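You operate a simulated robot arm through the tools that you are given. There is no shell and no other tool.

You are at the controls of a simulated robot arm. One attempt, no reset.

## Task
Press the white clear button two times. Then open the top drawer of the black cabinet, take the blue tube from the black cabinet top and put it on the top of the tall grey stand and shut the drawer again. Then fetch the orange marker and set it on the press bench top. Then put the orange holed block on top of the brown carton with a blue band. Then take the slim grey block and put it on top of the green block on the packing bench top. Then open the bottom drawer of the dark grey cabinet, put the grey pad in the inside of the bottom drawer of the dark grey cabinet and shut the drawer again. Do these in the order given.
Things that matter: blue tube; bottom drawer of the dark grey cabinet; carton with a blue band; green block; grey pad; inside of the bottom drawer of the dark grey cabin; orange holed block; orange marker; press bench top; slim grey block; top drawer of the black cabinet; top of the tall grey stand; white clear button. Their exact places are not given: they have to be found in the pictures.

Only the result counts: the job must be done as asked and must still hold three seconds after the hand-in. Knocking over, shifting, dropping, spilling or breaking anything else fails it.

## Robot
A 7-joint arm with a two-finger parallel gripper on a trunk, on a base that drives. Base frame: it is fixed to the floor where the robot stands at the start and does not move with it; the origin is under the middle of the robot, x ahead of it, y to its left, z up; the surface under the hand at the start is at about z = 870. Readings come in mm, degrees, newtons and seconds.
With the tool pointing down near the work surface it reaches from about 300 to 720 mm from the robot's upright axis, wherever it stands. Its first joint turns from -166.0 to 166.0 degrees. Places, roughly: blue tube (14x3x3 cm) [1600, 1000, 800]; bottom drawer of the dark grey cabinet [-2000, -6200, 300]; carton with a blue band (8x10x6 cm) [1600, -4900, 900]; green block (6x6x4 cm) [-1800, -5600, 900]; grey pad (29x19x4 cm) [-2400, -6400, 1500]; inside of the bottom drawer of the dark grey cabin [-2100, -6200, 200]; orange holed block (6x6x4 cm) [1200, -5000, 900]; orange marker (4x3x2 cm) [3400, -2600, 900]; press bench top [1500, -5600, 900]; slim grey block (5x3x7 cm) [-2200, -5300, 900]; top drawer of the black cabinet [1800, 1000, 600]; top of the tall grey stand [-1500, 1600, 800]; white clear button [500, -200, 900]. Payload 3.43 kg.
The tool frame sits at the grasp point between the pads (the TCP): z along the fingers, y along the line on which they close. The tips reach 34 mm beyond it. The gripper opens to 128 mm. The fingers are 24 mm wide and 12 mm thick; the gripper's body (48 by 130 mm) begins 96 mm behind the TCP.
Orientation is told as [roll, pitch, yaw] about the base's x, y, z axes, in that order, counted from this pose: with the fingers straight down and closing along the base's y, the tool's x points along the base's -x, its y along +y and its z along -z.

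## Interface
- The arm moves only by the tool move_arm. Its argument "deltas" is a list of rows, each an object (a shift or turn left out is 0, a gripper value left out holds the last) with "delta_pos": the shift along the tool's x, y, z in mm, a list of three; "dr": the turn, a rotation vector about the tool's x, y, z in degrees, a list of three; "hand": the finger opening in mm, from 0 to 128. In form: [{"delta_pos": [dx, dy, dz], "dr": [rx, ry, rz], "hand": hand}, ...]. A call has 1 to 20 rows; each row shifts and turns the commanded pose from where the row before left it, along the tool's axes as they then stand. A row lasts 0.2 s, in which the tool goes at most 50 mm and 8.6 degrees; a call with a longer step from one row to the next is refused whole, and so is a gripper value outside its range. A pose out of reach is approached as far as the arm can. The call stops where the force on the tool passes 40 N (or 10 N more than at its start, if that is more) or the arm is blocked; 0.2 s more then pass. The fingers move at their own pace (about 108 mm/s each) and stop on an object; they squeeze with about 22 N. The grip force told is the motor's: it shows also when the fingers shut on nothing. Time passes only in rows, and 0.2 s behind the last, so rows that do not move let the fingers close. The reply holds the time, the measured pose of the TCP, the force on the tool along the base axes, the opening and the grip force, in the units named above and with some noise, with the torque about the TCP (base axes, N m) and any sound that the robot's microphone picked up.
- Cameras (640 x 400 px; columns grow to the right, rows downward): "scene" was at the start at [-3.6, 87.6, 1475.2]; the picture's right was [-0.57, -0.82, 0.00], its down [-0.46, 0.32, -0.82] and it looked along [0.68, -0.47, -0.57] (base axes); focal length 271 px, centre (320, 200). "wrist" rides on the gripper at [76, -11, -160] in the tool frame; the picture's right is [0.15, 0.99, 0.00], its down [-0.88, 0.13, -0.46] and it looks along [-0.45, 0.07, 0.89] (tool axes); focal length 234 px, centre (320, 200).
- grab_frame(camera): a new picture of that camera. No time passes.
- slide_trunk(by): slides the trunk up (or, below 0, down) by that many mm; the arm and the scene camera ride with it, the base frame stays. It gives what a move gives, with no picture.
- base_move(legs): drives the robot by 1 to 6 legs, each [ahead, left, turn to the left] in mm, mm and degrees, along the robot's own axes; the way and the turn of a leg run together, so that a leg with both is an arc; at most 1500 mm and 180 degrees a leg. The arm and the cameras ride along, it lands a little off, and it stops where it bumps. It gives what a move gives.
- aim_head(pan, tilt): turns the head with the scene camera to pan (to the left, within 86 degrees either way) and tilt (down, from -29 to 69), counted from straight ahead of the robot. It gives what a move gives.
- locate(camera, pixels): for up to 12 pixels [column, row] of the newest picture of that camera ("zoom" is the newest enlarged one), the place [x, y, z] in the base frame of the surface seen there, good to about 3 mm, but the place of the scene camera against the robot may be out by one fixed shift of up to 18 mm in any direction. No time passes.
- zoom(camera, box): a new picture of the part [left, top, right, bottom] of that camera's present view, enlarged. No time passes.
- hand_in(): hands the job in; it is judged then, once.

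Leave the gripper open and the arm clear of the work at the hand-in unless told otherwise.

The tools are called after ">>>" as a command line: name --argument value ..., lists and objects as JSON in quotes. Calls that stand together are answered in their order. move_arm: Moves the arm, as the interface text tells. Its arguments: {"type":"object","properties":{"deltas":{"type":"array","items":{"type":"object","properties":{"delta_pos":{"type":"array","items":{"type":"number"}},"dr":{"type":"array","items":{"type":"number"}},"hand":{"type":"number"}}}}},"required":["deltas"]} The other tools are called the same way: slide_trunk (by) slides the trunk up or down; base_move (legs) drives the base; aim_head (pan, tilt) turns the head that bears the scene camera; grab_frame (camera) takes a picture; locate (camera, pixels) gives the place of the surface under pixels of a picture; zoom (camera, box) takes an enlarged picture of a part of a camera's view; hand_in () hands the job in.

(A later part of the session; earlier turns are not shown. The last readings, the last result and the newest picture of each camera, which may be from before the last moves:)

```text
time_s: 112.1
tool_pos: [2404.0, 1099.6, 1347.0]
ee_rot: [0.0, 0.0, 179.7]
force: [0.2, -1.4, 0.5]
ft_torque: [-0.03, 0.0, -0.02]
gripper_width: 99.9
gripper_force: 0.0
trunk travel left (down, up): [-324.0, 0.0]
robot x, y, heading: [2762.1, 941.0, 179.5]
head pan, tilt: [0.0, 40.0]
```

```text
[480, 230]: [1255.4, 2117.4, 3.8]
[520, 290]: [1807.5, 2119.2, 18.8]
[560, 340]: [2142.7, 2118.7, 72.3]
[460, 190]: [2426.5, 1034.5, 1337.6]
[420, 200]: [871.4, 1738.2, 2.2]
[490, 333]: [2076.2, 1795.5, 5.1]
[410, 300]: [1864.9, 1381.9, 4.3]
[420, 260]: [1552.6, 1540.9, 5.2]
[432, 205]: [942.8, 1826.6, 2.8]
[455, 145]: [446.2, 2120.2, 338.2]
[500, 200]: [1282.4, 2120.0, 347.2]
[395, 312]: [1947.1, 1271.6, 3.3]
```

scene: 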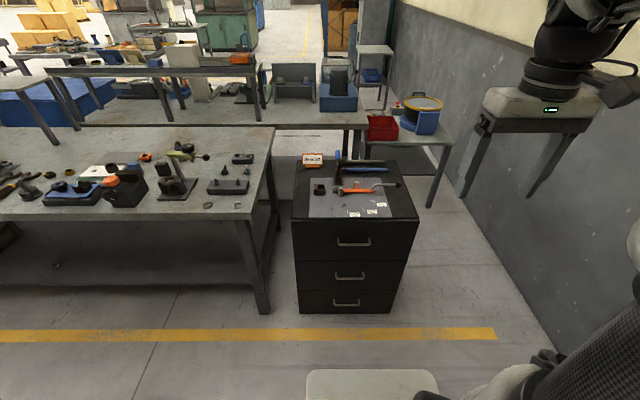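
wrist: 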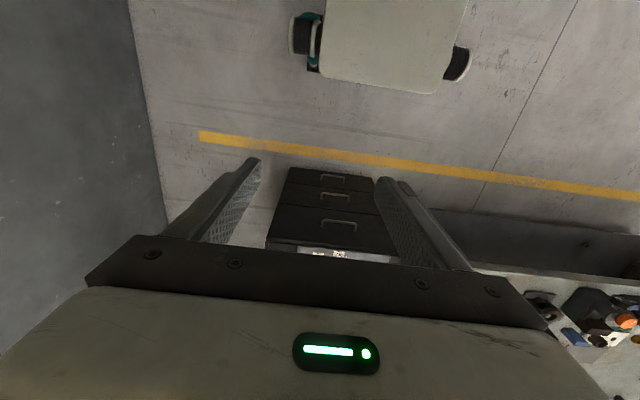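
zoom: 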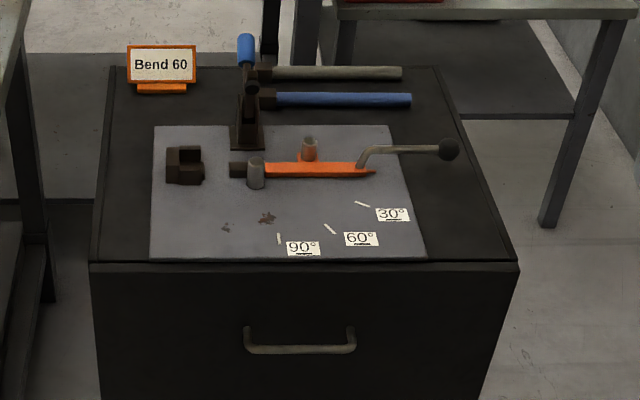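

The wall is at y≈2120, so there is an 888 mm wide lane beside the cabinet, enough for the robot. First the drawer: top handle bar at about [1993, 958, 699], drawer face x≈1953. I'll drive 100 mm closer and lower the trunk fully.

>>> base_move --legs '[[100, 0, 0.5]]'

>>> slide_trunk --by -320

>>> move_arm --deltas '[{"dr": [0, 0, 8.5]}, {"dr": [0, 0, 8.5]}, {"dr": [0, 0, 8.5]}, {"dr": [0, 0, 8.5]}, {"dr": [0, 0, 8.5]}, {"dr": [0, 0, 8.5]}, {"dr": [0, 0, 8.5]}, {"dr": [0, 0, 8.5]}, {"dr": [0, 0, 8.5]}, {"dr": [0, 0, 8.5]}, {"dr": [0, 0, 5]}, {}]'

>>> grab_frame --camera "wrist"

>>> grab_frame --camera "scene"

```text
time_s: 113.3
tool_pos: [2299.4, 1096.1, 1347.2]
ee_rot: [0.0, 0.0, -179.8]
force: [-1.1, 0.8, -0.7]
ft_torque: [-0.03, 0.0, 0.01]
gripper_width: 100.1
gripper_force: 0.1
trunk travel left (down, up): [-324.0, 0.0]
robot x, y, heading: [2661.1, 940.2, -179.8]
head pan, tilt: [0.0, 40.0]
```

```text
time_s: 116.5
tool_pos: [2298.8, 1096.1, 1027.5]
ee_rot: [0.0, 0.0, -179.9]
force: [0.6, -0.2, 0.4]
ft_torque: [-0.03, -0.03, 0.01]
gripper_width: 99.8
gripper_force: 0.1
trunk travel left (down, up): [-4.0, 320.0]
robot x, y, heading: [2656.9, 939.8, -179.6]
head pan, tilt: [0.0, 40.0]
```

```text
time_s: 119.1
tool_pos: [2301.0, 1095.8, 1027.3]
ee_rot: [0.0, 0.0, 90.0]
force: [-0.4, 0.2, 0.3]
ft_torque: [-0.02, 0.03, 0.0]
gripper_width: 100.1
gripper_force: 0.1
trunk travel left (down, up): [-4.0, 320.0]
robot x, y, heading: [2662.5, 941.0, -179.6]
head pan, tilt: [0.0, 40.0]
```

```text
taken
```

wrist: 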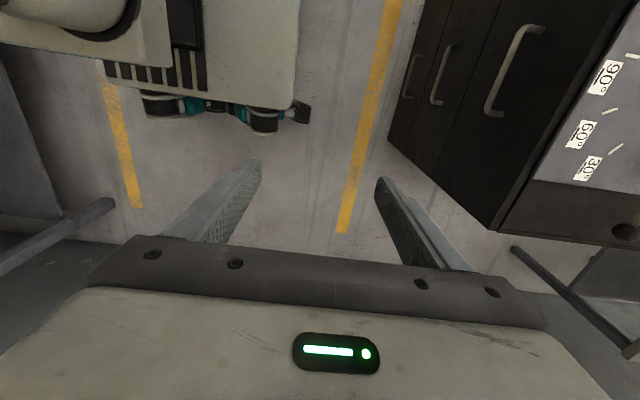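

```text
taken
```

scene: 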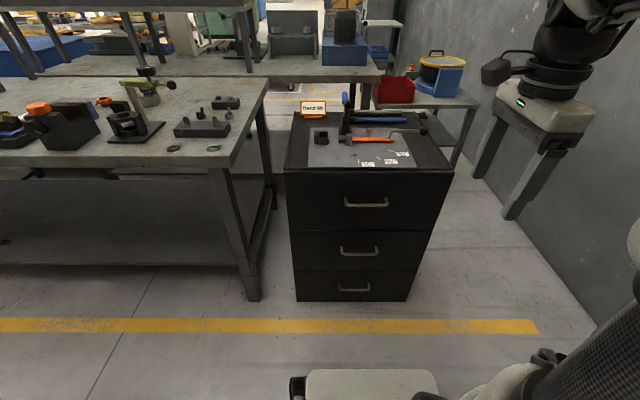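

The wrist camera now sees the top handle near (512,70). I'll locate its bar and the drawer face from here.

>>> locate --camera "wrist" --pixels '[[517, 45], [508, 65], [498, 88], [535, 27], [488, 110], [540, 80], [500, 130], [500, 225], [600, 120]]'

>>> zoom --camera "wrist" --box '[440, 0, 600, 120]'

```text
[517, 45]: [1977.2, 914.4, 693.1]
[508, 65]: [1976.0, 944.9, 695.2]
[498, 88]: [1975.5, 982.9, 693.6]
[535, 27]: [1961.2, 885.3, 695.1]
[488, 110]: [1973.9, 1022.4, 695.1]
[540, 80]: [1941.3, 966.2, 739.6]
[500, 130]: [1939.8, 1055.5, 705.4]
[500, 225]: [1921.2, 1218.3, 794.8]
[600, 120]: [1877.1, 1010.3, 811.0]
```

```text
3.33 times, centred on (520, 60) of wrist
```

zoom: 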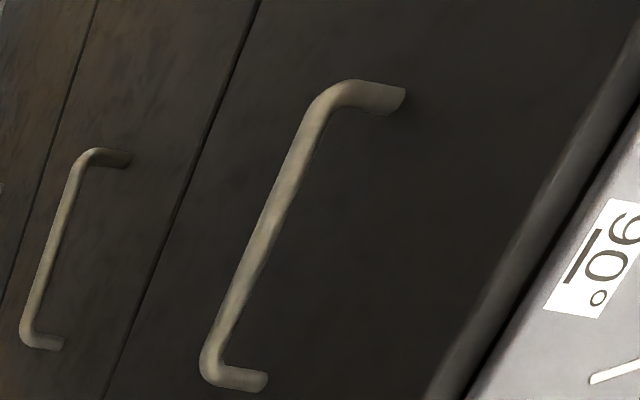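

From the wrist camera: bar at x≈1976 front surface, z≈694, centre y≈955; drawer face x≈1940. I'll move above the bar to about (1974, 955) while staying high, with the fingers at 30 mm.

>>> move_arm --deltas '[{"delta_pos": [17.6, 40.9, 0], "hand": 30}, {"delta_pos": [17.6, 40.9, 0]}, {"delta_pos": [17.6, 40.9, 0]}, {"delta_pos": [17.6, 40.9, 0]}, {"delta_pos": [17.6, 40.9, 0]}, {"delta_pos": [17.6, 40.9, 0]}, {"delta_pos": [17.6, 40.9, 0]}, {"delta_pos": [17.6, 40.9, 0]}, {"delta_pos": [0, 0, 40]}, {"delta_pos": [0, 0, 40]}, {}]'

>>> grab_frame --camera "wrist"

>>> grab_frame --camera "scene"

```text
time_s: 121.5
tool_pos: [2008.6, 960.6, 937.5]
ee_rot: [0.1, 0.0, 90.1]
force: [-0.5, -0.6, -0.9]
ft_torque: [0.02, -0.04, -0.02]
gripper_width: 30.0
gripper_force: 0.1
out of reach, approached as far as the arm can: row 8
trunk travel left (down, up): [-4.0, 320.0]
robot x, y, heading: [2662.2, 939.6, -179.8]
head pan, tilt: [0.0, 40.0]
```

```text
taken
```

wrist: 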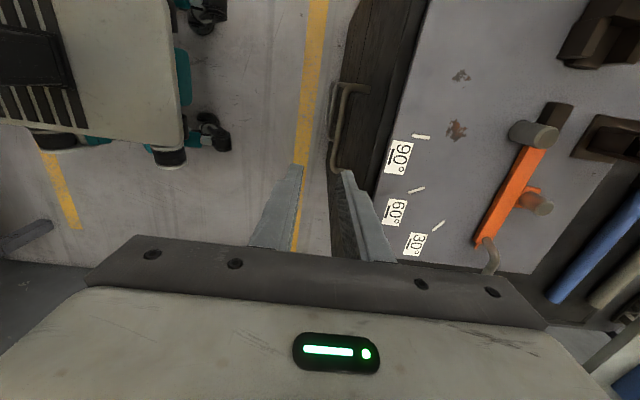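

```text
taken
```

scene: 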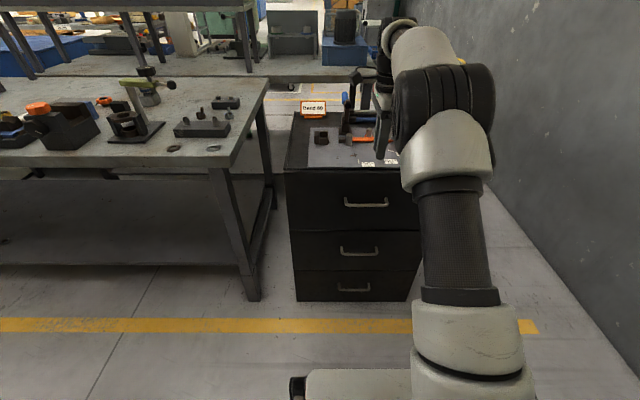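

The last row went slightly out of reach (robot axis 653 mm away). I'll pull the tool back 30 mm and drive 60 mm closer.

>>> move_arm --deltas '[{"delta_pos": [0, -30, 0]}, {}]'

>>> base_move --legs '[[60, 0, 0]]'

>>> grab_frame --camera "wrist"

```text
time_s: 122.1
tool_pos: [2038.0, 961.0, 938.5]
ee_rot: [0.0, 0.0, 90.3]
force: [0.4, -0.5, -1.2]
ft_torque: [0.0, 0.02, -0.01]
gripper_width: 30.0
gripper_force: 0.1
trunk travel left (down, up): [-4.0, 320.0]
robot x, y, heading: [2660.4, 939.8, -179.9]
head pan, tilt: [0.0, 40.0]
```

```text
time_s: 123.0
tool_pos: [1978.5, 962.2, 938.7]
ee_rot: [0.0, 0.0, 90.2]
force: [0.6, 0.9, 0.3]
ft_torque: [-0.02, 0.02, 0.01]
gripper_width: 30.2
gripper_force: 0.0
trunk travel left (down, up): [-4.0, 320.0]
robot x, y, heading: [2598.7, 941.6, -179.8]
head pan, tilt: [0.0, 40.0]
```

```text
taken
```

wrist: 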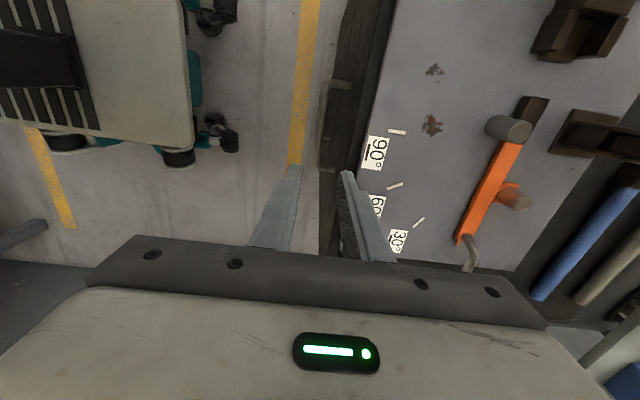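

The tool is at (1978.5, 962, 938.7). I'll locate the handle bar at (322,110)/(325,150) and the blue tube at (590,240) from here.

>>> zoom --camera "wrist" --box '[270, 60, 400, 180]'

>>> locate --camera "wrist" --pixels '[[327, 90], [323, 120], [320, 150], [348, 85], [335, 170], [340, 120], [360, 60], [365, 170], [590, 240], [628, 190], [545, 292], [610, 265]]'

```text
3.33 times, centred on (335, 120) of wrist
```

zoom: 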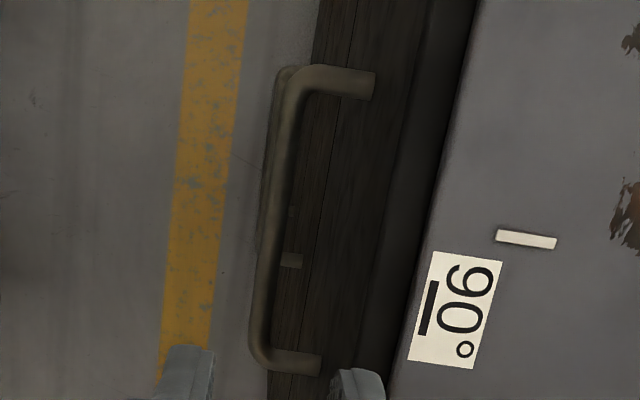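

```text
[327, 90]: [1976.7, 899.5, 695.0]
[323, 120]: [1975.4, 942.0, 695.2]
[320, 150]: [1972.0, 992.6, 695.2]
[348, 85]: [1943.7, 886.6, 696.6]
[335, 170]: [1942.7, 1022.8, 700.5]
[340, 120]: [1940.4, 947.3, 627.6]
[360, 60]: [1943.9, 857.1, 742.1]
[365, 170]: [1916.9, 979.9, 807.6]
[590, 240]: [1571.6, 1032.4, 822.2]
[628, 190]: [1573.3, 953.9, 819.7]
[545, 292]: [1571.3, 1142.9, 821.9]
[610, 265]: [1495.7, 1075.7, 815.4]
```

Bar is at x≈1974, top z≈695; face x≈1942; the cabinet-top sheet is at z≈808. I'll centre at (1976, 955) and descend to TCP z≈716, which keeps the gripper body just above the cabinet top.

>>> move_arm --deltas '[{"delta_pos": [7, 2.5, 30]}, {"delta_pos": [0, 0, 40]}, {"delta_pos": [0, 0, 40]}, {"delta_pos": [0, 0, 40]}, {}]'

>>> zoom --camera "wrist" --box '[220, 40, 460, 190]'

```text
time_s: 124.2
tool_pos: [1972.5, 955.3, 784.0]
ee_rot: [-0.1, 0.0, 90.2]
force: [-0.9, -0.3, 0.4]
ft_torque: [0.03, -0.01, 0.0]
gripper_width: 29.9
gripper_force: 0.1
trunk travel left (down, up): [-4.0, 320.0]
robot x, y, heading: [2599.2, 941.8, -179.7]
head pan, tilt: [0.0, 40.0]
```

```text
2.67 times, centred on (340, 115) of wrist
```

zoom: 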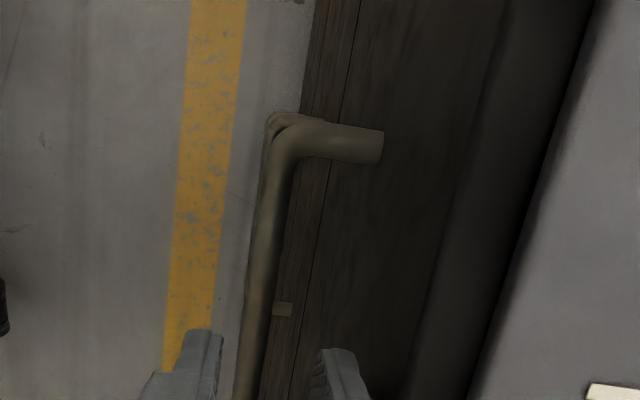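

>>> locate --camera "zoom" --pixels '[[272, 200], [258, 280], [248, 360], [345, 360], [335, 380], [205, 345], [330, 220], [400, 260]]'

```text
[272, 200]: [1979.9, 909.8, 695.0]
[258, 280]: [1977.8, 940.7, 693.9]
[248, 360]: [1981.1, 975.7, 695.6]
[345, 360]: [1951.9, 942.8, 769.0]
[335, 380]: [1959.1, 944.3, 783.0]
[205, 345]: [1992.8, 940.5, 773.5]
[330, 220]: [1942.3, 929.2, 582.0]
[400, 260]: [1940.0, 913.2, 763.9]
```

The bar is at x≈1979. I'll shift 5 mm outward (+x), then descend to z≈716 in steps.

>>> move_arm --deltas '[{"delta_pos": [0, -5, 10]}, {"delta_pos": [0, 0, 20]}, {"delta_pos": [0, 0, 20]}, {"delta_pos": [0, 0, 10]}, {"delta_pos": [0, 0, 7]}, {}]'

>>> zoom --camera "wrist" --box '[220, 40, 460, 190]'

>>> grab_frame --camera "scene"

```text
time_s: 125.6
tool_pos: [1979.3, 953.7, 719.6]
ee_rot: [-0.1, -0.1, 90.3]
force: [0.2, 0.0, 0.1]
ft_torque: [0.03, 0.02, 0.05]
gripper_width: 30.0
gripper_force: 0.0
trunk travel left (down, up): [-4.0, 320.0]
robot x, y, heading: [2603.0, 945.1, -179.6]
head pan, tilt: [0.0, 40.0]
```

```text
2.67 times, centred on (340, 115) of wrist
```

zoom: 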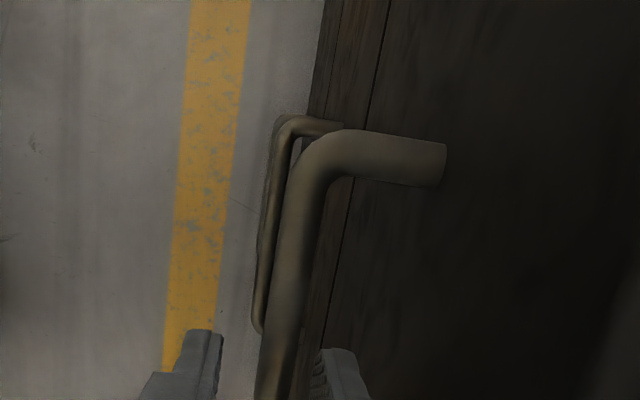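

```text
taken
```

scene: 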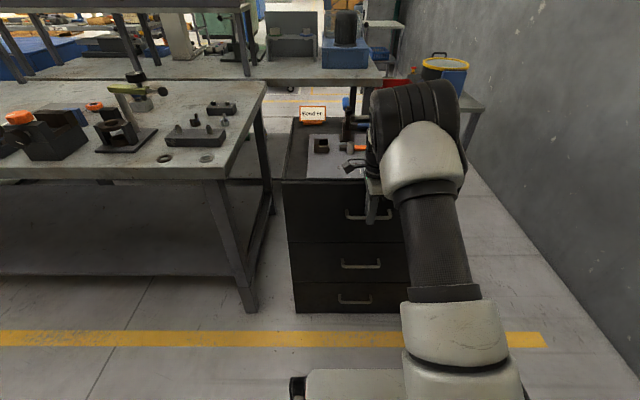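

The bar sits between the two fingers. I'll close on it.

>>> move_arm --deltas '[{"delta_pos": [0, 0, 2], "hand": 0}, {}, {}]'

```text
time_s: 126.4
tool_pos: [1979.5, 955.3, 719.3]
ee_rot: [0.2, 0.0, 90.3]
force: [-2.8, -2.7, 12.3]
ft_torque: [-0.04, 0.13, 0.49]
gripper_width: 11.6
gripper_force: 45.1
trunk travel left (down, up): [-4.0, 320.0]
robot x, y, heading: [2599.6, 941.0, -179.9]
head pan, tilt: [0.0, 40.0]
```

Gripped (width 11.6 mm), with a 12 N upward force that I'd relieve by rising 2 mm. Then I pull out along +x gently.

>>> move_arm --deltas '[{"delta_pos": [0, 0, -2]}, {"delta_pos": [0, -5, 0]}, {"delta_pos": [0, -10, 0]}, {"delta_pos": [0, -10, 0]}]'

```text
time_s: 127.4
tool_pos: [2005.7, 954.7, 720.0]
ee_rot: [-0.2, 0.0, 90.2]
force: [1.2, -1.1, -1.2]
ft_torque: [0.2, -0.05, 0.46]
gripper_width: 11.5
gripper_force: 45.5
trunk travel left (down, up): [-4.0, 320.0]
robot x, y, heading: [2599.6, 936.8, -179.7]
head pan, tilt: [0.0, 40.0]
```

The drawer moves easily. I'll keep pulling in 20 mm rows.

>>> move_arm --deltas '[{"delta_pos": [0, -20, 0]}, {"delta_pos": [0, -20, 0]}, {"delta_pos": [0, -20, 0]}, {"delta_pos": [0, -20, 0]}, {"delta_pos": [0, -20, 0]}, {"delta_pos": [0, -20, 0]}, {"delta_pos": [0, -20, 0]}, {"delta_pos": [0, -20, 0]}]'

>>> grab_frame --camera "scene"

>>> grab_frame --camera "wrist"

```text
time_s: 129.2
tool_pos: [2165.7, 955.3, 720.7]
ee_rot: [-0.1, 0.0, 90.2]
force: [0.3, -11.0, -7.5]
ft_torque: [-1.05, -0.17, 0.44]
gripper_width: 12.0
gripper_force: 45.4
trunk travel left (down, up): [-4.0, 320.0]
robot x, y, heading: [2596.8, 939.3, -180.0]
head pan, tilt: [0.0, 40.0]
```

```text
taken
```

scene: 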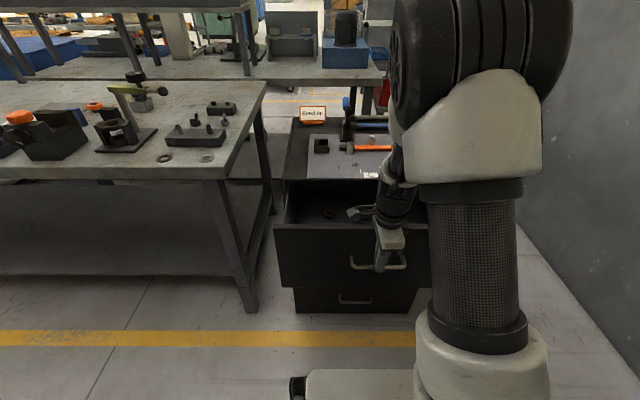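

```text
taken
```

wrist: 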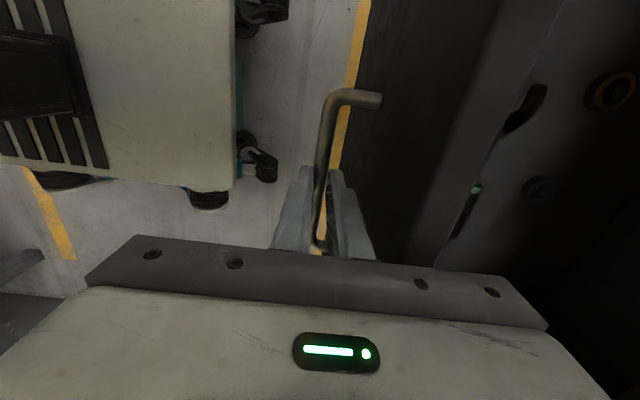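

The drawer is open by about 190 mm with a few newtons of side load. I'll pull a bit farther to see if it has a stop.

>>> move_arm --deltas '[{"delta_pos": [0, -15, 0]}, {"delta_pos": [0, -15, 0]}, {"delta_pos": [0, -15, 0]}, {"delta_pos": [0, -15, 0]}, {"delta_pos": [0, -10, 0]}]'

```text
time_s: 130.4
tool_pos: [2235.4, 954.4, 720.3]
ee_rot: [0.0, -0.2, 90.1]
force: [0.7, -9.7, -14.5]
ft_torque: [-0.75, -0.1, 0.62]
gripper_width: 11.6
gripper_force: 44.6
trunk travel left (down, up): [-4.0, 320.0]
robot x, y, heading: [2598.8, 943.2, -179.8]
head pan, tilt: [0.0, 40.0]
```

Open by about 257 mm. A little more, to be sure it is well open.

>>> move_arm --deltas '[{"delta_pos": [0, -10, 0]}, {"delta_pos": [0, -10, 0]}, {"delta_pos": [0, -10, 0]}, {"delta_pos": [0, -5, 0]}]'

>>> grab_frame --camera "scene"

```text
time_s: 131.4
tool_pos: [2272.1, 955.2, 720.8]
ee_rot: [-0.1, 0.0, 90.2]
force: [0.3, -12.2, -32.4]
ft_torque: [-0.27, 0.02, 0.46]
gripper_width: 11.8
gripper_force: 44.8
trunk travel left (down, up): [-4.0, 320.0]
robot x, y, heading: [2601.5, 940.1, -179.7]
head pan, tilt: [0.0, 40.0]
```

```text
taken
```

scene: 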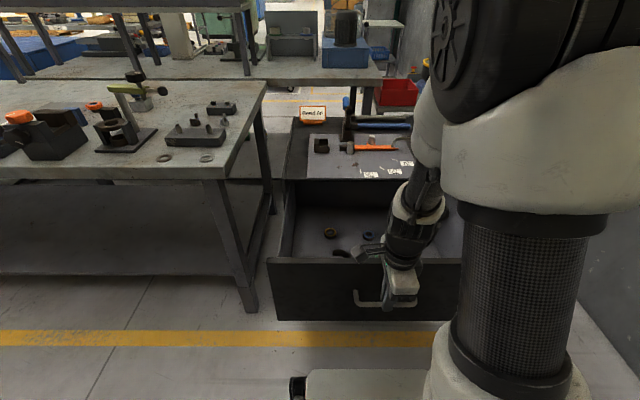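

Open by about 293 mm; good. I'll release the bar and lift straight up.

>>> move_arm --deltas '[{"hand": 30}, {}, {}]'

>>> move_arm --deltas '[{"delta_pos": [0, 0, -20]}, {"delta_pos": [0, 0, -40]}, {"delta_pos": [0, 0, -40]}, {"delta_pos": [0, 0, -40]}, {"delta_pos": [0, 0, -40]}, {}]'

>>> grab_frame --camera "scene"

```text
time_s: 132.2
tool_pos: [2270.8, 954.7, 721.3]
ee_rot: [0.1, 0.0, 90.1]
force: [0.4, 0.0, 0.6]
ft_torque: [-0.02, 0.03, 0.0]
gripper_width: 29.9
gripper_force: 0.0
trunk travel left (down, up): [-4.0, 320.0]
robot x, y, heading: [2603.8, 940.0, -179.8]
head pan, tilt: [0.0, 40.0]
```

```text
time_s: 133.6
tool_pos: [2269.3, 956.4, 901.7]
ee_rot: [0.0, 0.0, 90.2]
force: [0.6, -0.6, 0.0]
ft_torque: [0.02, 0.01, -0.02]
gripper_width: 30.1
gripper_force: 0.2
trunk travel left (down, up): [-4.0, 320.0]
robot x, y, heading: [2599.2, 939.8, -179.9]
head pan, tilt: [0.0, 40.0]
```

```text
taken
```

scene: 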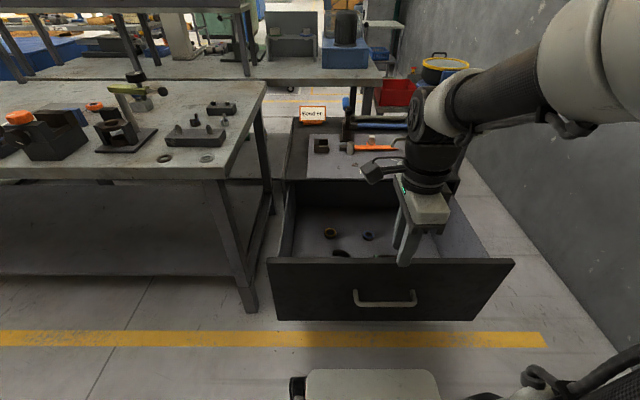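

Drawer released and open. Next I go round to the lane beside the cabinet: raise the trunk 200 mm, turn the tool back 90°, back off 200 mm, turn left to face -y, and back up to y≈1640.

>>> slide_trunk --by 220

>>> move_arm --deltas '[{"dr": [0, 0, -8.5], "hand": 60}, {"dr": [0, 0, -8.5]}, {"dr": [0, 0, -8.5]}, {"dr": [0, 0, -8.5]}, {"dr": [0, 0, -8.5]}, {"dr": [0, 0, -8.5]}, {"dr": [0, 0, -8.5]}, {"dr": [0, 0, -8.5]}, {"dr": [0, 0, -8.5]}, {"dr": [0, 0, -8.5]}, {"dr": [0, 0, -5]}, {}]'

>>> base_move --legs '[[-220, 0, 0], [0, 0, 90], [-700, 0, 0]]'

>>> aim_head --pan -50 --tilt 35

>>> grab_frame --camera "scene"

```text
time_s: 136.0
tool_pos: [2269.0, 955.8, 1121.3]
ee_rot: [0.0, 0.0, 90.2]
force: [-1.2, -0.5, 0.7]
ft_torque: [0.02, -0.03, -0.01]
gripper_width: 29.9
gripper_force: 0.1
trunk travel left (down, up): [-224.0, 100.0]
robot x, y, heading: [2601.6, 937.3, -179.8]
head pan, tilt: [0.0, 40.0]
```

```text
time_s: 138.6
tool_pos: [2268.6, 954.9, 1122.0]
ee_rot: [-0.1, 0.0, -179.9]
force: [0.7, -0.1, 1.1]
ft_torque: [0.0, 0.01, -0.01]
gripper_width: 59.9
gripper_force: 0.0
trunk travel left (down, up): [-224.0, 100.0]
robot x, y, heading: [2599.0, 942.7, -179.8]
head pan, tilt: [0.0, 40.0]
```

```text
time_s: 147.7
tool_pos: [2797.5, 1310.6, 1119.7]
ee_rot: [0.0, 0.0, -88.6]
force: [0.2, -0.5, 0.2]
ft_torque: [-0.03, -0.02, 0.0]
gripper_width: 59.7
gripper_force: 0.1
trunk travel left (down, up): [-224.0, 100.0]
robot x, y, heading: [2803.4, 1641.7, -88.6]
head pan, tilt: [0.0, 40.0]
```

```text
time_s: 148.8
tool_pos: [2798.3, 1311.6, 1119.9]
ee_rot: [0.0, -0.1, -88.7]
force: [0.8, 0.5, 0.4]
ft_torque: [0.0, 0.01, 0.02]
gripper_width: 60.1
gripper_force: 0.1
trunk travel left (down, up): [-224.0, 100.0]
robot x, y, heading: [2804.4, 1640.9, -88.6]
head pan, tilt: [-50.0, 35.0]
```

```text
taken
```

scene: 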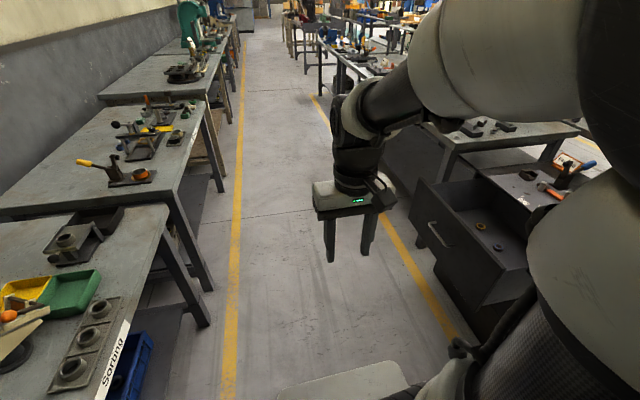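

I'm at the lane mouth (2803, 1641), facing -y. I'll fix the heading and strafe right (toward -x) about 1150 mm to stand beside the cabinet.

>>> base_move --legs '[[0, 0, -1.4], [0, -1150, 0]]'

>>> aim_head --pan 0 --tilt 45

>>> grab_frame --camera "scene"

>>> grab_frame --camera "wrist"

```text
time_s: 160.5
tool_pos: [1649.0, 1298.1, 1120.5]
ee_rot: [0.1, 0.0, -88.8]
force: [-0.3, 0.0, -0.5]
ft_torque: [-0.01, 0.02, -0.04]
gripper_width: 60.0
gripper_force: 0.0
trunk travel left (down, up): [-224.0, 100.0]
robot x, y, heading: [1656.1, 1628.0, -88.7]
head pan, tilt: [-50.0, 35.0]
```

```text
time_s: 161.7
tool_pos: [1651.2, 1297.9, 1118.4]
ee_rot: [0.1, 0.0, -88.8]
force: [-0.4, -0.1, 0.4]
ft_torque: [-0.01, 0.02, 0.03]
gripper_width: 59.9
gripper_force: 0.1
trunk travel left (down, up): [-224.0, 100.0]
robot x, y, heading: [1659.1, 1628.3, -88.8]
head pan, tilt: [0.0, 45.0]
```

```text
taken
```

scene: 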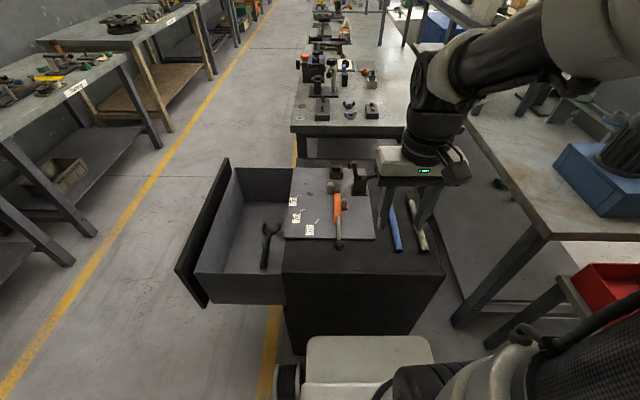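

```text
taken
```

wrist: 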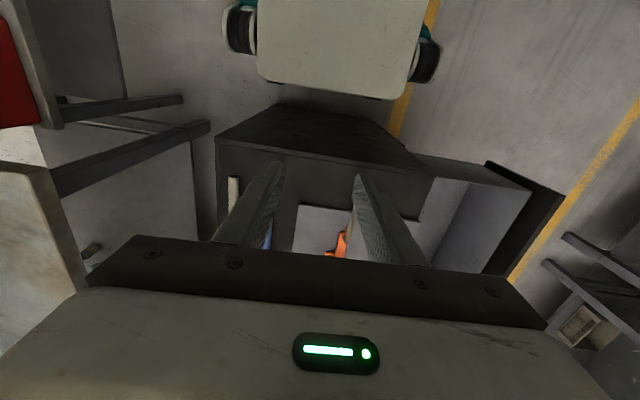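

The blue tube is at about (395,222) in the scene picture, grey tube right of it. I'll zoom in on it and locate its ends.

>>> zoom --camera "scene" --box '[320, 150, 460, 260]'

>>> locate --camera "scene" --pixels '[[390, 205], [395, 225], [399, 245], [424, 245], [337, 245], [440, 270], [300, 270], [440, 200], [460, 300], [475, 100]]'

```text
3.64 times, centred on (390, 205) of scene
```

zoom: 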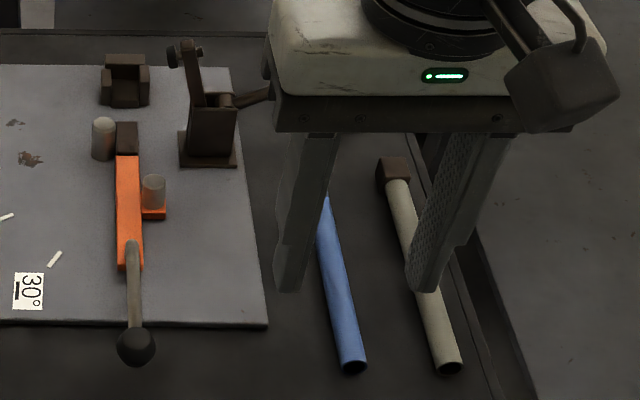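

```text
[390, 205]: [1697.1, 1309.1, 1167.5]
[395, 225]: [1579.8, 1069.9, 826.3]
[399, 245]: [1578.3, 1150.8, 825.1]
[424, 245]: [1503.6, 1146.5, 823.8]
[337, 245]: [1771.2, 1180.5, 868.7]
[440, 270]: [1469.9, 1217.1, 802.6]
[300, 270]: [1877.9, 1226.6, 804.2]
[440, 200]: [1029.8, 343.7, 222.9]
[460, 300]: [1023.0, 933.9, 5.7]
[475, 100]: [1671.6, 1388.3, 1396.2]
```

It's a free tube lying along y. I'll bring the tool above it, at about (1572, 1060, 1050), and view it with the wrist camera.

>>> move_arm --deltas '[{"delta_pos": [-40, -13, 0], "dr": [0, 0, 1.2]}, {"delta_pos": [-40, -13, 0]}, {"delta_pos": [-40, -13, 0]}, {"delta_pos": [-40, -13, 0]}, {"delta_pos": [-40, -13, 0]}, {"delta_pos": [-38, -13, 0]}, {"delta_pos": [0, 0, 40]}, {}]'

>>> grab_frame --camera "wrist"

>>> grab_frame --camera "scene"

```text
time_s: 163.5
tool_pos: [1573.2, 1058.8, 1077.9]
ee_rot: [0.0, 0.0, -90.0]
force: [0.7, 0.4, -0.5]
ft_torque: [0.01, -0.02, 0.02]
gripper_width: 60.0
gripper_force: 0.1
trunk travel left (down, up): [-224.0, 100.0]
robot x, y, heading: [1657.4, 1630.0, -88.9]
head pan, tilt: [0.0, 45.0]
```

```text
taken
```

wrist: 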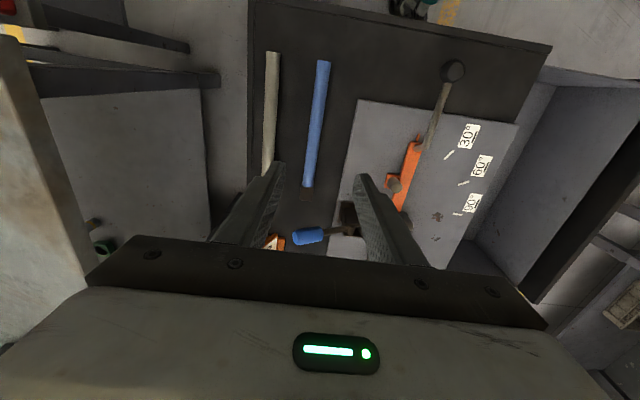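

```text
taken
```

scene: 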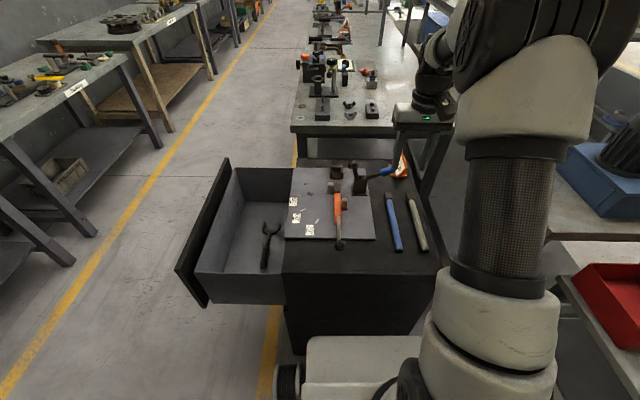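

>>> locate --camera "wrist" --pixels '[[323, 66], [318, 100], [313, 140], [308, 180], [300, 200], [310, 235], [296, 237], [268, 100], [345, 215], [400, 185], [330, 130], [290, 140]]'

>>> zoom --camera "wrist" --box '[240, 40, 420, 260]'

```text
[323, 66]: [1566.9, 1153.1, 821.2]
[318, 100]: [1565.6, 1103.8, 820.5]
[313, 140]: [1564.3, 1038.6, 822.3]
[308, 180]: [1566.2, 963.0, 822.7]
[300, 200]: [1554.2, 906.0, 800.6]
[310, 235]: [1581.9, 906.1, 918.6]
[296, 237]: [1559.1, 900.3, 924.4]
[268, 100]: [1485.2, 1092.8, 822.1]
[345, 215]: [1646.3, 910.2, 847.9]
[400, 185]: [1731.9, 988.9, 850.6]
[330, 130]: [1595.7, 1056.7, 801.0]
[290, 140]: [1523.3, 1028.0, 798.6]
```

```text
1.82 times, centred on (330, 150) of wrist
```

zoom: 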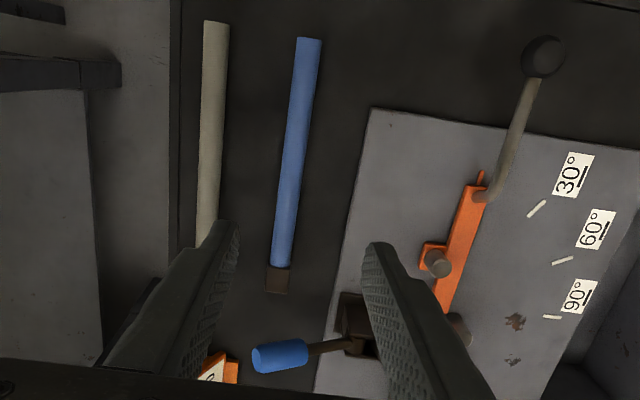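

Tube axis is at x≈1566, top z≈821 (Ø≈21 mm), y from ≈935 (dark end) to ≈1155. I'll centre over (1566, 1045), set the fingers to 44 mm, and go down most of the way.

>>> move_arm --deltas '[{"delta_pos": [-14, -7, 0], "hand": 44}, {"delta_pos": [0, 0, 45]}, {"delta_pos": [0, 0, 45]}, {"delta_pos": [0, 0, 45]}, {"delta_pos": [0, 0, 35]}, {}]'

>>> grab_frame --camera "wrist"

```text
time_s: 164.9
tool_pos: [1566.6, 1045.0, 908.0]
ee_rot: [-0.1, 0.0, -90.0]
force: [0.5, -0.4, -0.1]
ft_torque: [0.02, 0.0, 0.01]
gripper_width: 44.0
gripper_force: 0.1
trunk travel left (down, up): [-224.0, 100.0]
robot x, y, heading: [1656.5, 1626.8, -88.7]
head pan, tilt: [0.0, 45.0]
```

```text
taken
```

wrist: 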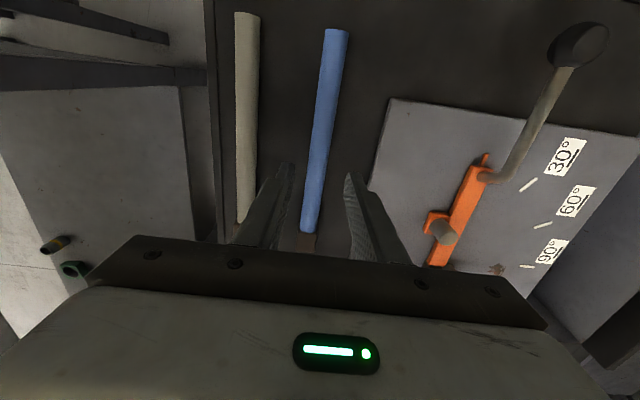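

>>> locate --camera "wrist" --pixels '[[335, 40], [325, 100], [318, 150], [310, 200], [308, 240], [340, 180], [290, 175], [380, 190]]'

```text
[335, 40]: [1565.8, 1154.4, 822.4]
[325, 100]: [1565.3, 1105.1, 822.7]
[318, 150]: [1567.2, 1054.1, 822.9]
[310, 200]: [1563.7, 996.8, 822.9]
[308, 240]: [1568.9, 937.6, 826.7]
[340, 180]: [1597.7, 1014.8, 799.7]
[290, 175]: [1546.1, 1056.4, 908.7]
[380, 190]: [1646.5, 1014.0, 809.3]
```

Aligned (tube x≈1565.5). I descend to z≈838 and close.

>>> move_arm --deltas '[{"delta_pos": [0, -1, 35]}, {"delta_pos": [0, 0, 25]}, {"delta_pos": [0, 0, 9]}, {}]'

>>> move_arm --deltas '[{"hand": 0}, {}, {}]'

```text
time_s: 165.9
tool_pos: [1564.5, 1045.6, 840.3]
ee_rot: [0.0, 0.0, -89.9]
force: [0.7, 1.0, -0.3]
ft_torque: [-0.01, -0.01, -0.03]
gripper_width: 44.5
gripper_force: 0.1
trunk travel left (down, up): [-224.0, 100.0]
robot x, y, heading: [1657.2, 1629.8, -88.9]
head pan, tilt: [0.0, 45.0]
```

```text
time_s: 166.7
tool_pos: [1565.8, 1046.4, 839.8]
ee_rot: [0.0, -0.1, -90.0]
force: [0.3, 0.0, -0.2]
ft_torque: [0.02, 0.01, 0.0]
gripper_width: 21.1
gripper_force: 21.9
trunk travel left (down, up): [-224.0, 100.0]
robot x, y, heading: [1658.2, 1629.3, -88.9]
head pan, tilt: [0.0, 45.0]
```

Gripped at 21.1 mm, matching the tube. I'll lift slowly and look.

>>> move_arm --deltas '[{"delta_pos": [0, 0, -10]}, {"delta_pos": [0, 0, -20]}, {"delta_pos": [0, 0, -30]}, {"delta_pos": [0, 0, -40]}, {"delta_pos": [0, 0, -40]}, {}]'

>>> grab_frame --camera "wrist"

>>> grab_frame --camera "scene"

```text
time_s: 168.1
tool_pos: [1562.8, 1044.1, 979.1]
ee_rot: [-0.1, 0.1, -90.1]
force: [-1.0, 0.2, 0.7]
ft_torque: [0.01, 0.01, 0.0]
gripper_width: 21.1
gripper_force: 22.2
trunk travel left (down, up): [-224.0, 100.0]
robot x, y, heading: [1659.6, 1629.8, -89.1]
head pan, tilt: [0.0, 45.0]
```

```text
taken
```

wrist: 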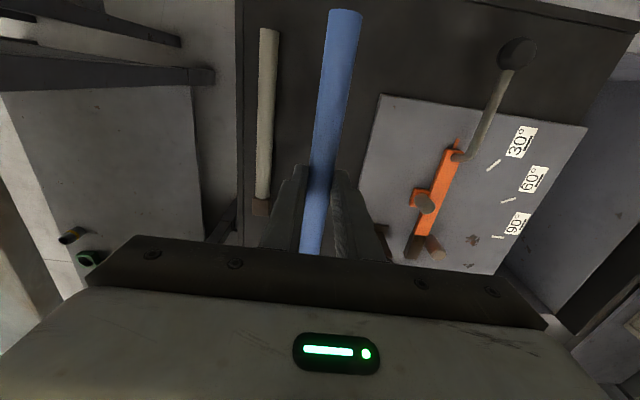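

```text
taken
```

scene: 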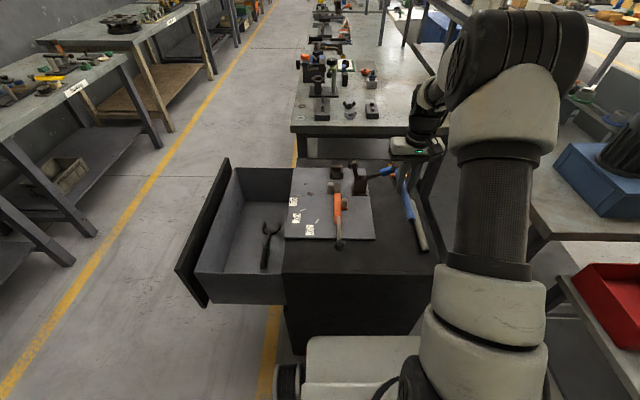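

The tube is held level. I'll raise it, pull it in toward the robot, and check clearance before driving.

>>> move_arm --deltas '[{"delta_pos": [0, 0, -45]}, {"delta_pos": [0, 0, -45]}, {"delta_pos": [0, 0, -45]}, {"delta_pos": [45, 10, 0]}, {"delta_pos": [45, 10, 0]}, {"delta_pos": [45, 10, 0]}, {"delta_pos": [45, 10, 0]}, {"delta_pos": [30, 10, 0]}, {}]'

>>> base_move --legs '[[0, 0, -1], [0, 1100, 0]]'

>>> grab_frame --camera "scene"

```text
time_s: 170.1
tool_pos: [1619.3, 1255.7, 1117.5]
ee_rot: [0.1, 0.0, -89.9]
force: [0.0, -0.6, -1.5]
ft_torque: [0.03, -0.01, 0.01]
gripper_width: 21.2
gripper_force: 22.2
trunk travel left (down, up): [-224.0, 100.0]
robot x, y, heading: [1656.4, 1630.1, -88.9]
head pan, tilt: [0.0, 45.0]
```

```text
time_s: 181.3
tool_pos: [2724.1, 1262.6, 1116.4]
ee_rot: [0.0, -0.1, -90.8]
force: [0.3, -0.2, -1.6]
ft_torque: [0.04, 0.0, -0.01]
gripper_width: 21.2
gripper_force: 21.6
trunk travel left (down, up): [-224.0, 100.0]
robot x, y, heading: [2769.3, 1638.9, -89.7]
head pan, tilt: [0.0, 45.0]
```

```text
taken
```

scene: 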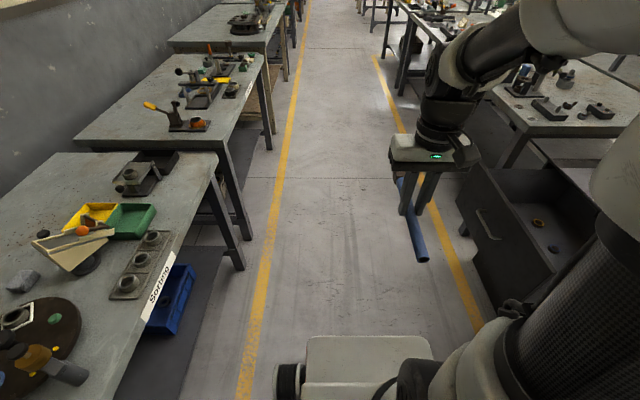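

Tube clear and held. I'll drive down the far aisle toward -y.

>>> base_move --legs '[[1450, 0, 0], [1450, 0, 0]]'

```text
time_s: 195.4
tool_pos: [2581.9, -1632.2, 1116.6]
ee_rot: [0.0, 0.1, -94.2]
force: [-0.1, -1.0, -2.3]
ft_torque: [0.04, 0.0, 0.04]
gripper_width: 21.0
gripper_force: 21.8
trunk travel left (down, up): [-224.0, 100.0]
robot x, y, heading: [2644.2, -1260.3, -93.0]
head pan, tilt: [0.0, 45.0]
```

Heading drifted to -93°, so I correct it and go on to y≈-3900.

>>> base_move --legs '[[0, 60, 3], [1320, 0, 0], [1320, 0, 0]]'

```text
time_s: 209.0
tool_pos: [2629.5, -4258.0, 1116.0]
ee_rot: [0.1, 0.0, -91.7]
force: [0.5, -0.3, -0.8]
ft_torque: [0.02, 0.0, 0.0]
gripper_width: 21.4
gripper_force: 22.0
trunk travel left (down, up): [-224.0, 100.0]
robot x, y, heading: [2680.5, -3886.0, -90.5]
head pan, tilt: [0.0, 45.0]
```

At (2680, -3886). I turn right to face -x and drive through the cross-aisle back to the first aisle.

>>> base_move --legs '[[0, 0, -89.5], [1450, 0, 0]]'

```text
time_s: 220.3
tool_pos: [812.3, -3881.4, 1115.9]
ee_rot: [0.0, 0.0, -179.4]
force: [0.1, 0.3, -1.4]
ft_torque: [0.0, -0.01, -0.01]
gripper_width: 21.2
gripper_force: 21.8
trunk travel left (down, up): [-224.0, 100.0]
robot x, y, heading: [1185.8, -3914.8, -178.7]
head pan, tilt: [0.0, 45.0]
```

>>> base_move --legs '[[1480, 0, -1], [0, 0, -90]]'

>>> aim_head --pan 15 --tilt 25

>>> grab_frame --camera "scene"

```text
time_s: 231.6
tool_pos: [-253.5, -3623.7, 1116.2]
ee_rot: [0.1, 0.0, 90.8]
force: [-0.4, 0.3, -0.5]
ft_torque: [-0.03, -0.01, 0.01]
gripper_width: 21.0
gripper_force: 21.8
trunk travel left (down, up): [-224.0, 100.0]
robot x, y, heading: [-286.5, -3999.0, 92.0]
head pan, tilt: [0.0, 45.0]
```

```text
time_s: 232.4
tool_pos: [-253.0, -3624.0, 1116.6]
ee_rot: [0.0, 0.0, 90.7]
force: [0.1, -0.4, -1.3]
ft_torque: [-0.01, 0.01, 0.01]
gripper_width: 21.2
gripper_force: 21.8
trunk travel left (down, up): [-224.0, 100.0]
robot x, y, heading: [-286.7, -3997.3, 92.0]
head pan, tilt: [15.0, 25.0]
```

```text
taken
```

scene: 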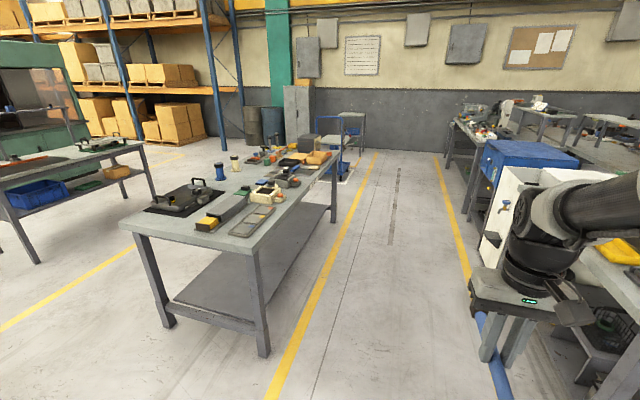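

The first aisle lies ahead. At the far end near (350,125) is the tall grey stand with a blue bin below. I'll zoom.

>>> zoom --camera "scene" --box '[260, 90, 420, 190]'

>>> locate --camera "scene" --pixels '[[350, 116], [365, 120], [340, 180], [265, 390], [470, 290], [330, 220], [300, 110], [380, 170]]'

```text
4.00 times, centred on (340, 140) of scene
```

zoom: 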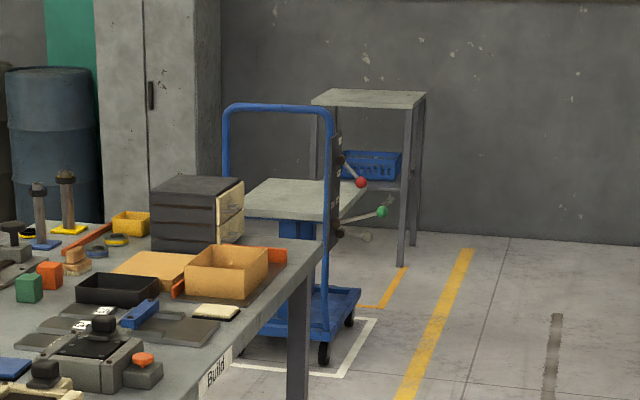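

```text
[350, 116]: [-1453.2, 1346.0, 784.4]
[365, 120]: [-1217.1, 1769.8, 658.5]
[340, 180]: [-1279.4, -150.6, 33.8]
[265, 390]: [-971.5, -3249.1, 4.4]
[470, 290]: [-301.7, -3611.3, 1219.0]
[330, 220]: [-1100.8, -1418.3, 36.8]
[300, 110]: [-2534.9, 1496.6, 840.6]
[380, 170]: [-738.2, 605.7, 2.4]
```

The tall grey stand is at x≈-1670..-1200, y≈1350..1770, top z≈784. I'll straighten and drive up the aisle.

>>> base_move --legs '[[0, 40, -2.5], [1450, 0, 0], [1450, 0, 0]]'

```text
time_s: 247.5
tool_pos: [-53.1, -657.0, 1115.9]
ee_rot: [0.1, 0.0, 82.5]
force: [0.0, -0.1, -0.6]
ft_torque: [-0.06, -0.02, 0.01]
gripper_width: 21.3
gripper_force: 22.0
trunk travel left (down, up): [-224.0, 100.0]
robot x, y, heading: [-139.7, -1022.0, 83.7]
head pan, tilt: [15.0, 25.0]
```

Heading drifted to 83.7°. I correct it and shift left to keep clear of the benches.

>>> base_move --legs '[[0, 250, 6.3], [1000, 0, 0]]'

>>> aim_head --pan 40 --tilt 25

>>> grab_frame --camera "scene"

```text
time_s: 255.2
tool_pos: [-315.4, 361.7, 1116.1]
ee_rot: [0.0, 0.0, 87.6]
force: [0.4, 1.0, -2.1]
ft_torque: [-0.07, -0.02, 0.0]
gripper_width: 21.0
gripper_force: 21.5
trunk travel left (down, up): [-224.0, 100.0]
robot x, y, heading: [-369.3, -10.8, 88.9]
head pan, tilt: [15.0, 25.0]
```

```text
time_s: 256.1
tool_pos: [-314.5, 361.9, 1116.9]
ee_rot: [-0.1, 0.0, 87.6]
force: [0.2, -0.6, -0.9]
ft_torque: [-0.07, 0.01, -0.01]
gripper_width: 21.0
gripper_force: 22.1
trunk travel left (down, up): [-224.0, 100.0]
robot x, y, heading: [-372.7, -7.4, 89.0]
head pan, tilt: [40.0, 25.0]
```

```text
taken
```

scene: 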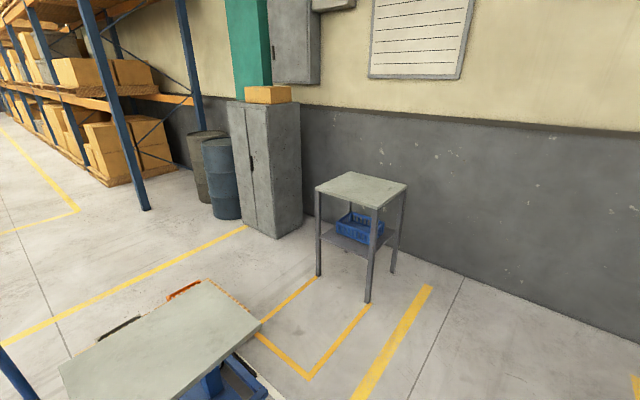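

The stand's top is at (362,190), clear and empty. I'll locate its corners and the surroundings.

>>> locate --camera "scene" --pixels '[[318, 187], [350, 174], [404, 184], [378, 206], [362, 190], [160, 340], [258, 322], [310, 375], [370, 305], [430, 290]]'

```text
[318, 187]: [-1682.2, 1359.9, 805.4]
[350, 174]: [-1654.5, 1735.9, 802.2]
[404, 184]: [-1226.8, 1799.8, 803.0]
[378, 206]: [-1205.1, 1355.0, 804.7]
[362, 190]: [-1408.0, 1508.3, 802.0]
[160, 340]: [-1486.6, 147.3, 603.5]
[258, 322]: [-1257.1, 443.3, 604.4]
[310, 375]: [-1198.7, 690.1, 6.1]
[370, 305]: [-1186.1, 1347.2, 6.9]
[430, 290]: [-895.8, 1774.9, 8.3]
```

Stand top centre is about (-1440, 1560). I'll drive to y≈1240, turn left to face -x, then shift alongside the stand.

>>> base_move --legs '[[1250, 0, 1], [0, 0, 90]]'

>>> aim_head --pan -15 --tilt 40

>>> grab_frame --camera "scene"

```text
time_s: 266.6
tool_pos: [-728.4, 1301.9, 1115.8]
ee_rot: [0.0, 0.1, -178.8]
force: [-0.3, 0.2, -1.1]
ft_torque: [-0.02, 0.01, 0.02]
gripper_width: 20.9
gripper_force: 22.1
trunk travel left (down, up): [-224.0, 100.0]
robot x, y, heading: [-352.1, 1267.2, -177.3]
head pan, tilt: [40.0, 25.0]
```

```text
time_s: 267.8
tool_pos: [-729.0, 1301.7, 1116.8]
ee_rot: [-0.1, -0.1, -178.7]
force: [-0.2, -0.2, -1.6]
ft_torque: [0.0, -0.02, 0.04]
gripper_width: 21.1
gripper_force: 22.3
trunk travel left (down, up): [-224.0, 100.0]
robot x, y, heading: [-354.6, 1270.2, -177.5]
head pan, tilt: [-15.0, 40.0]
```

```text
taken
```

scene: 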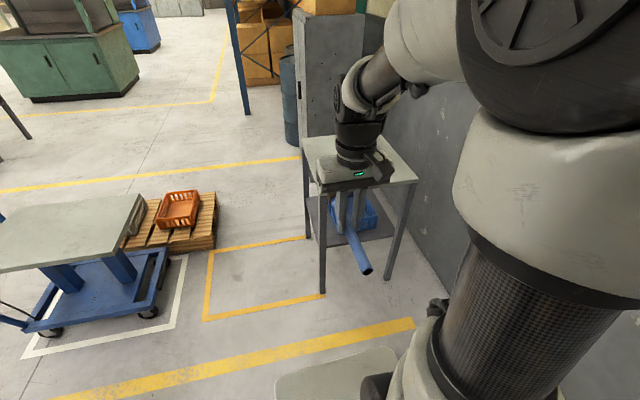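

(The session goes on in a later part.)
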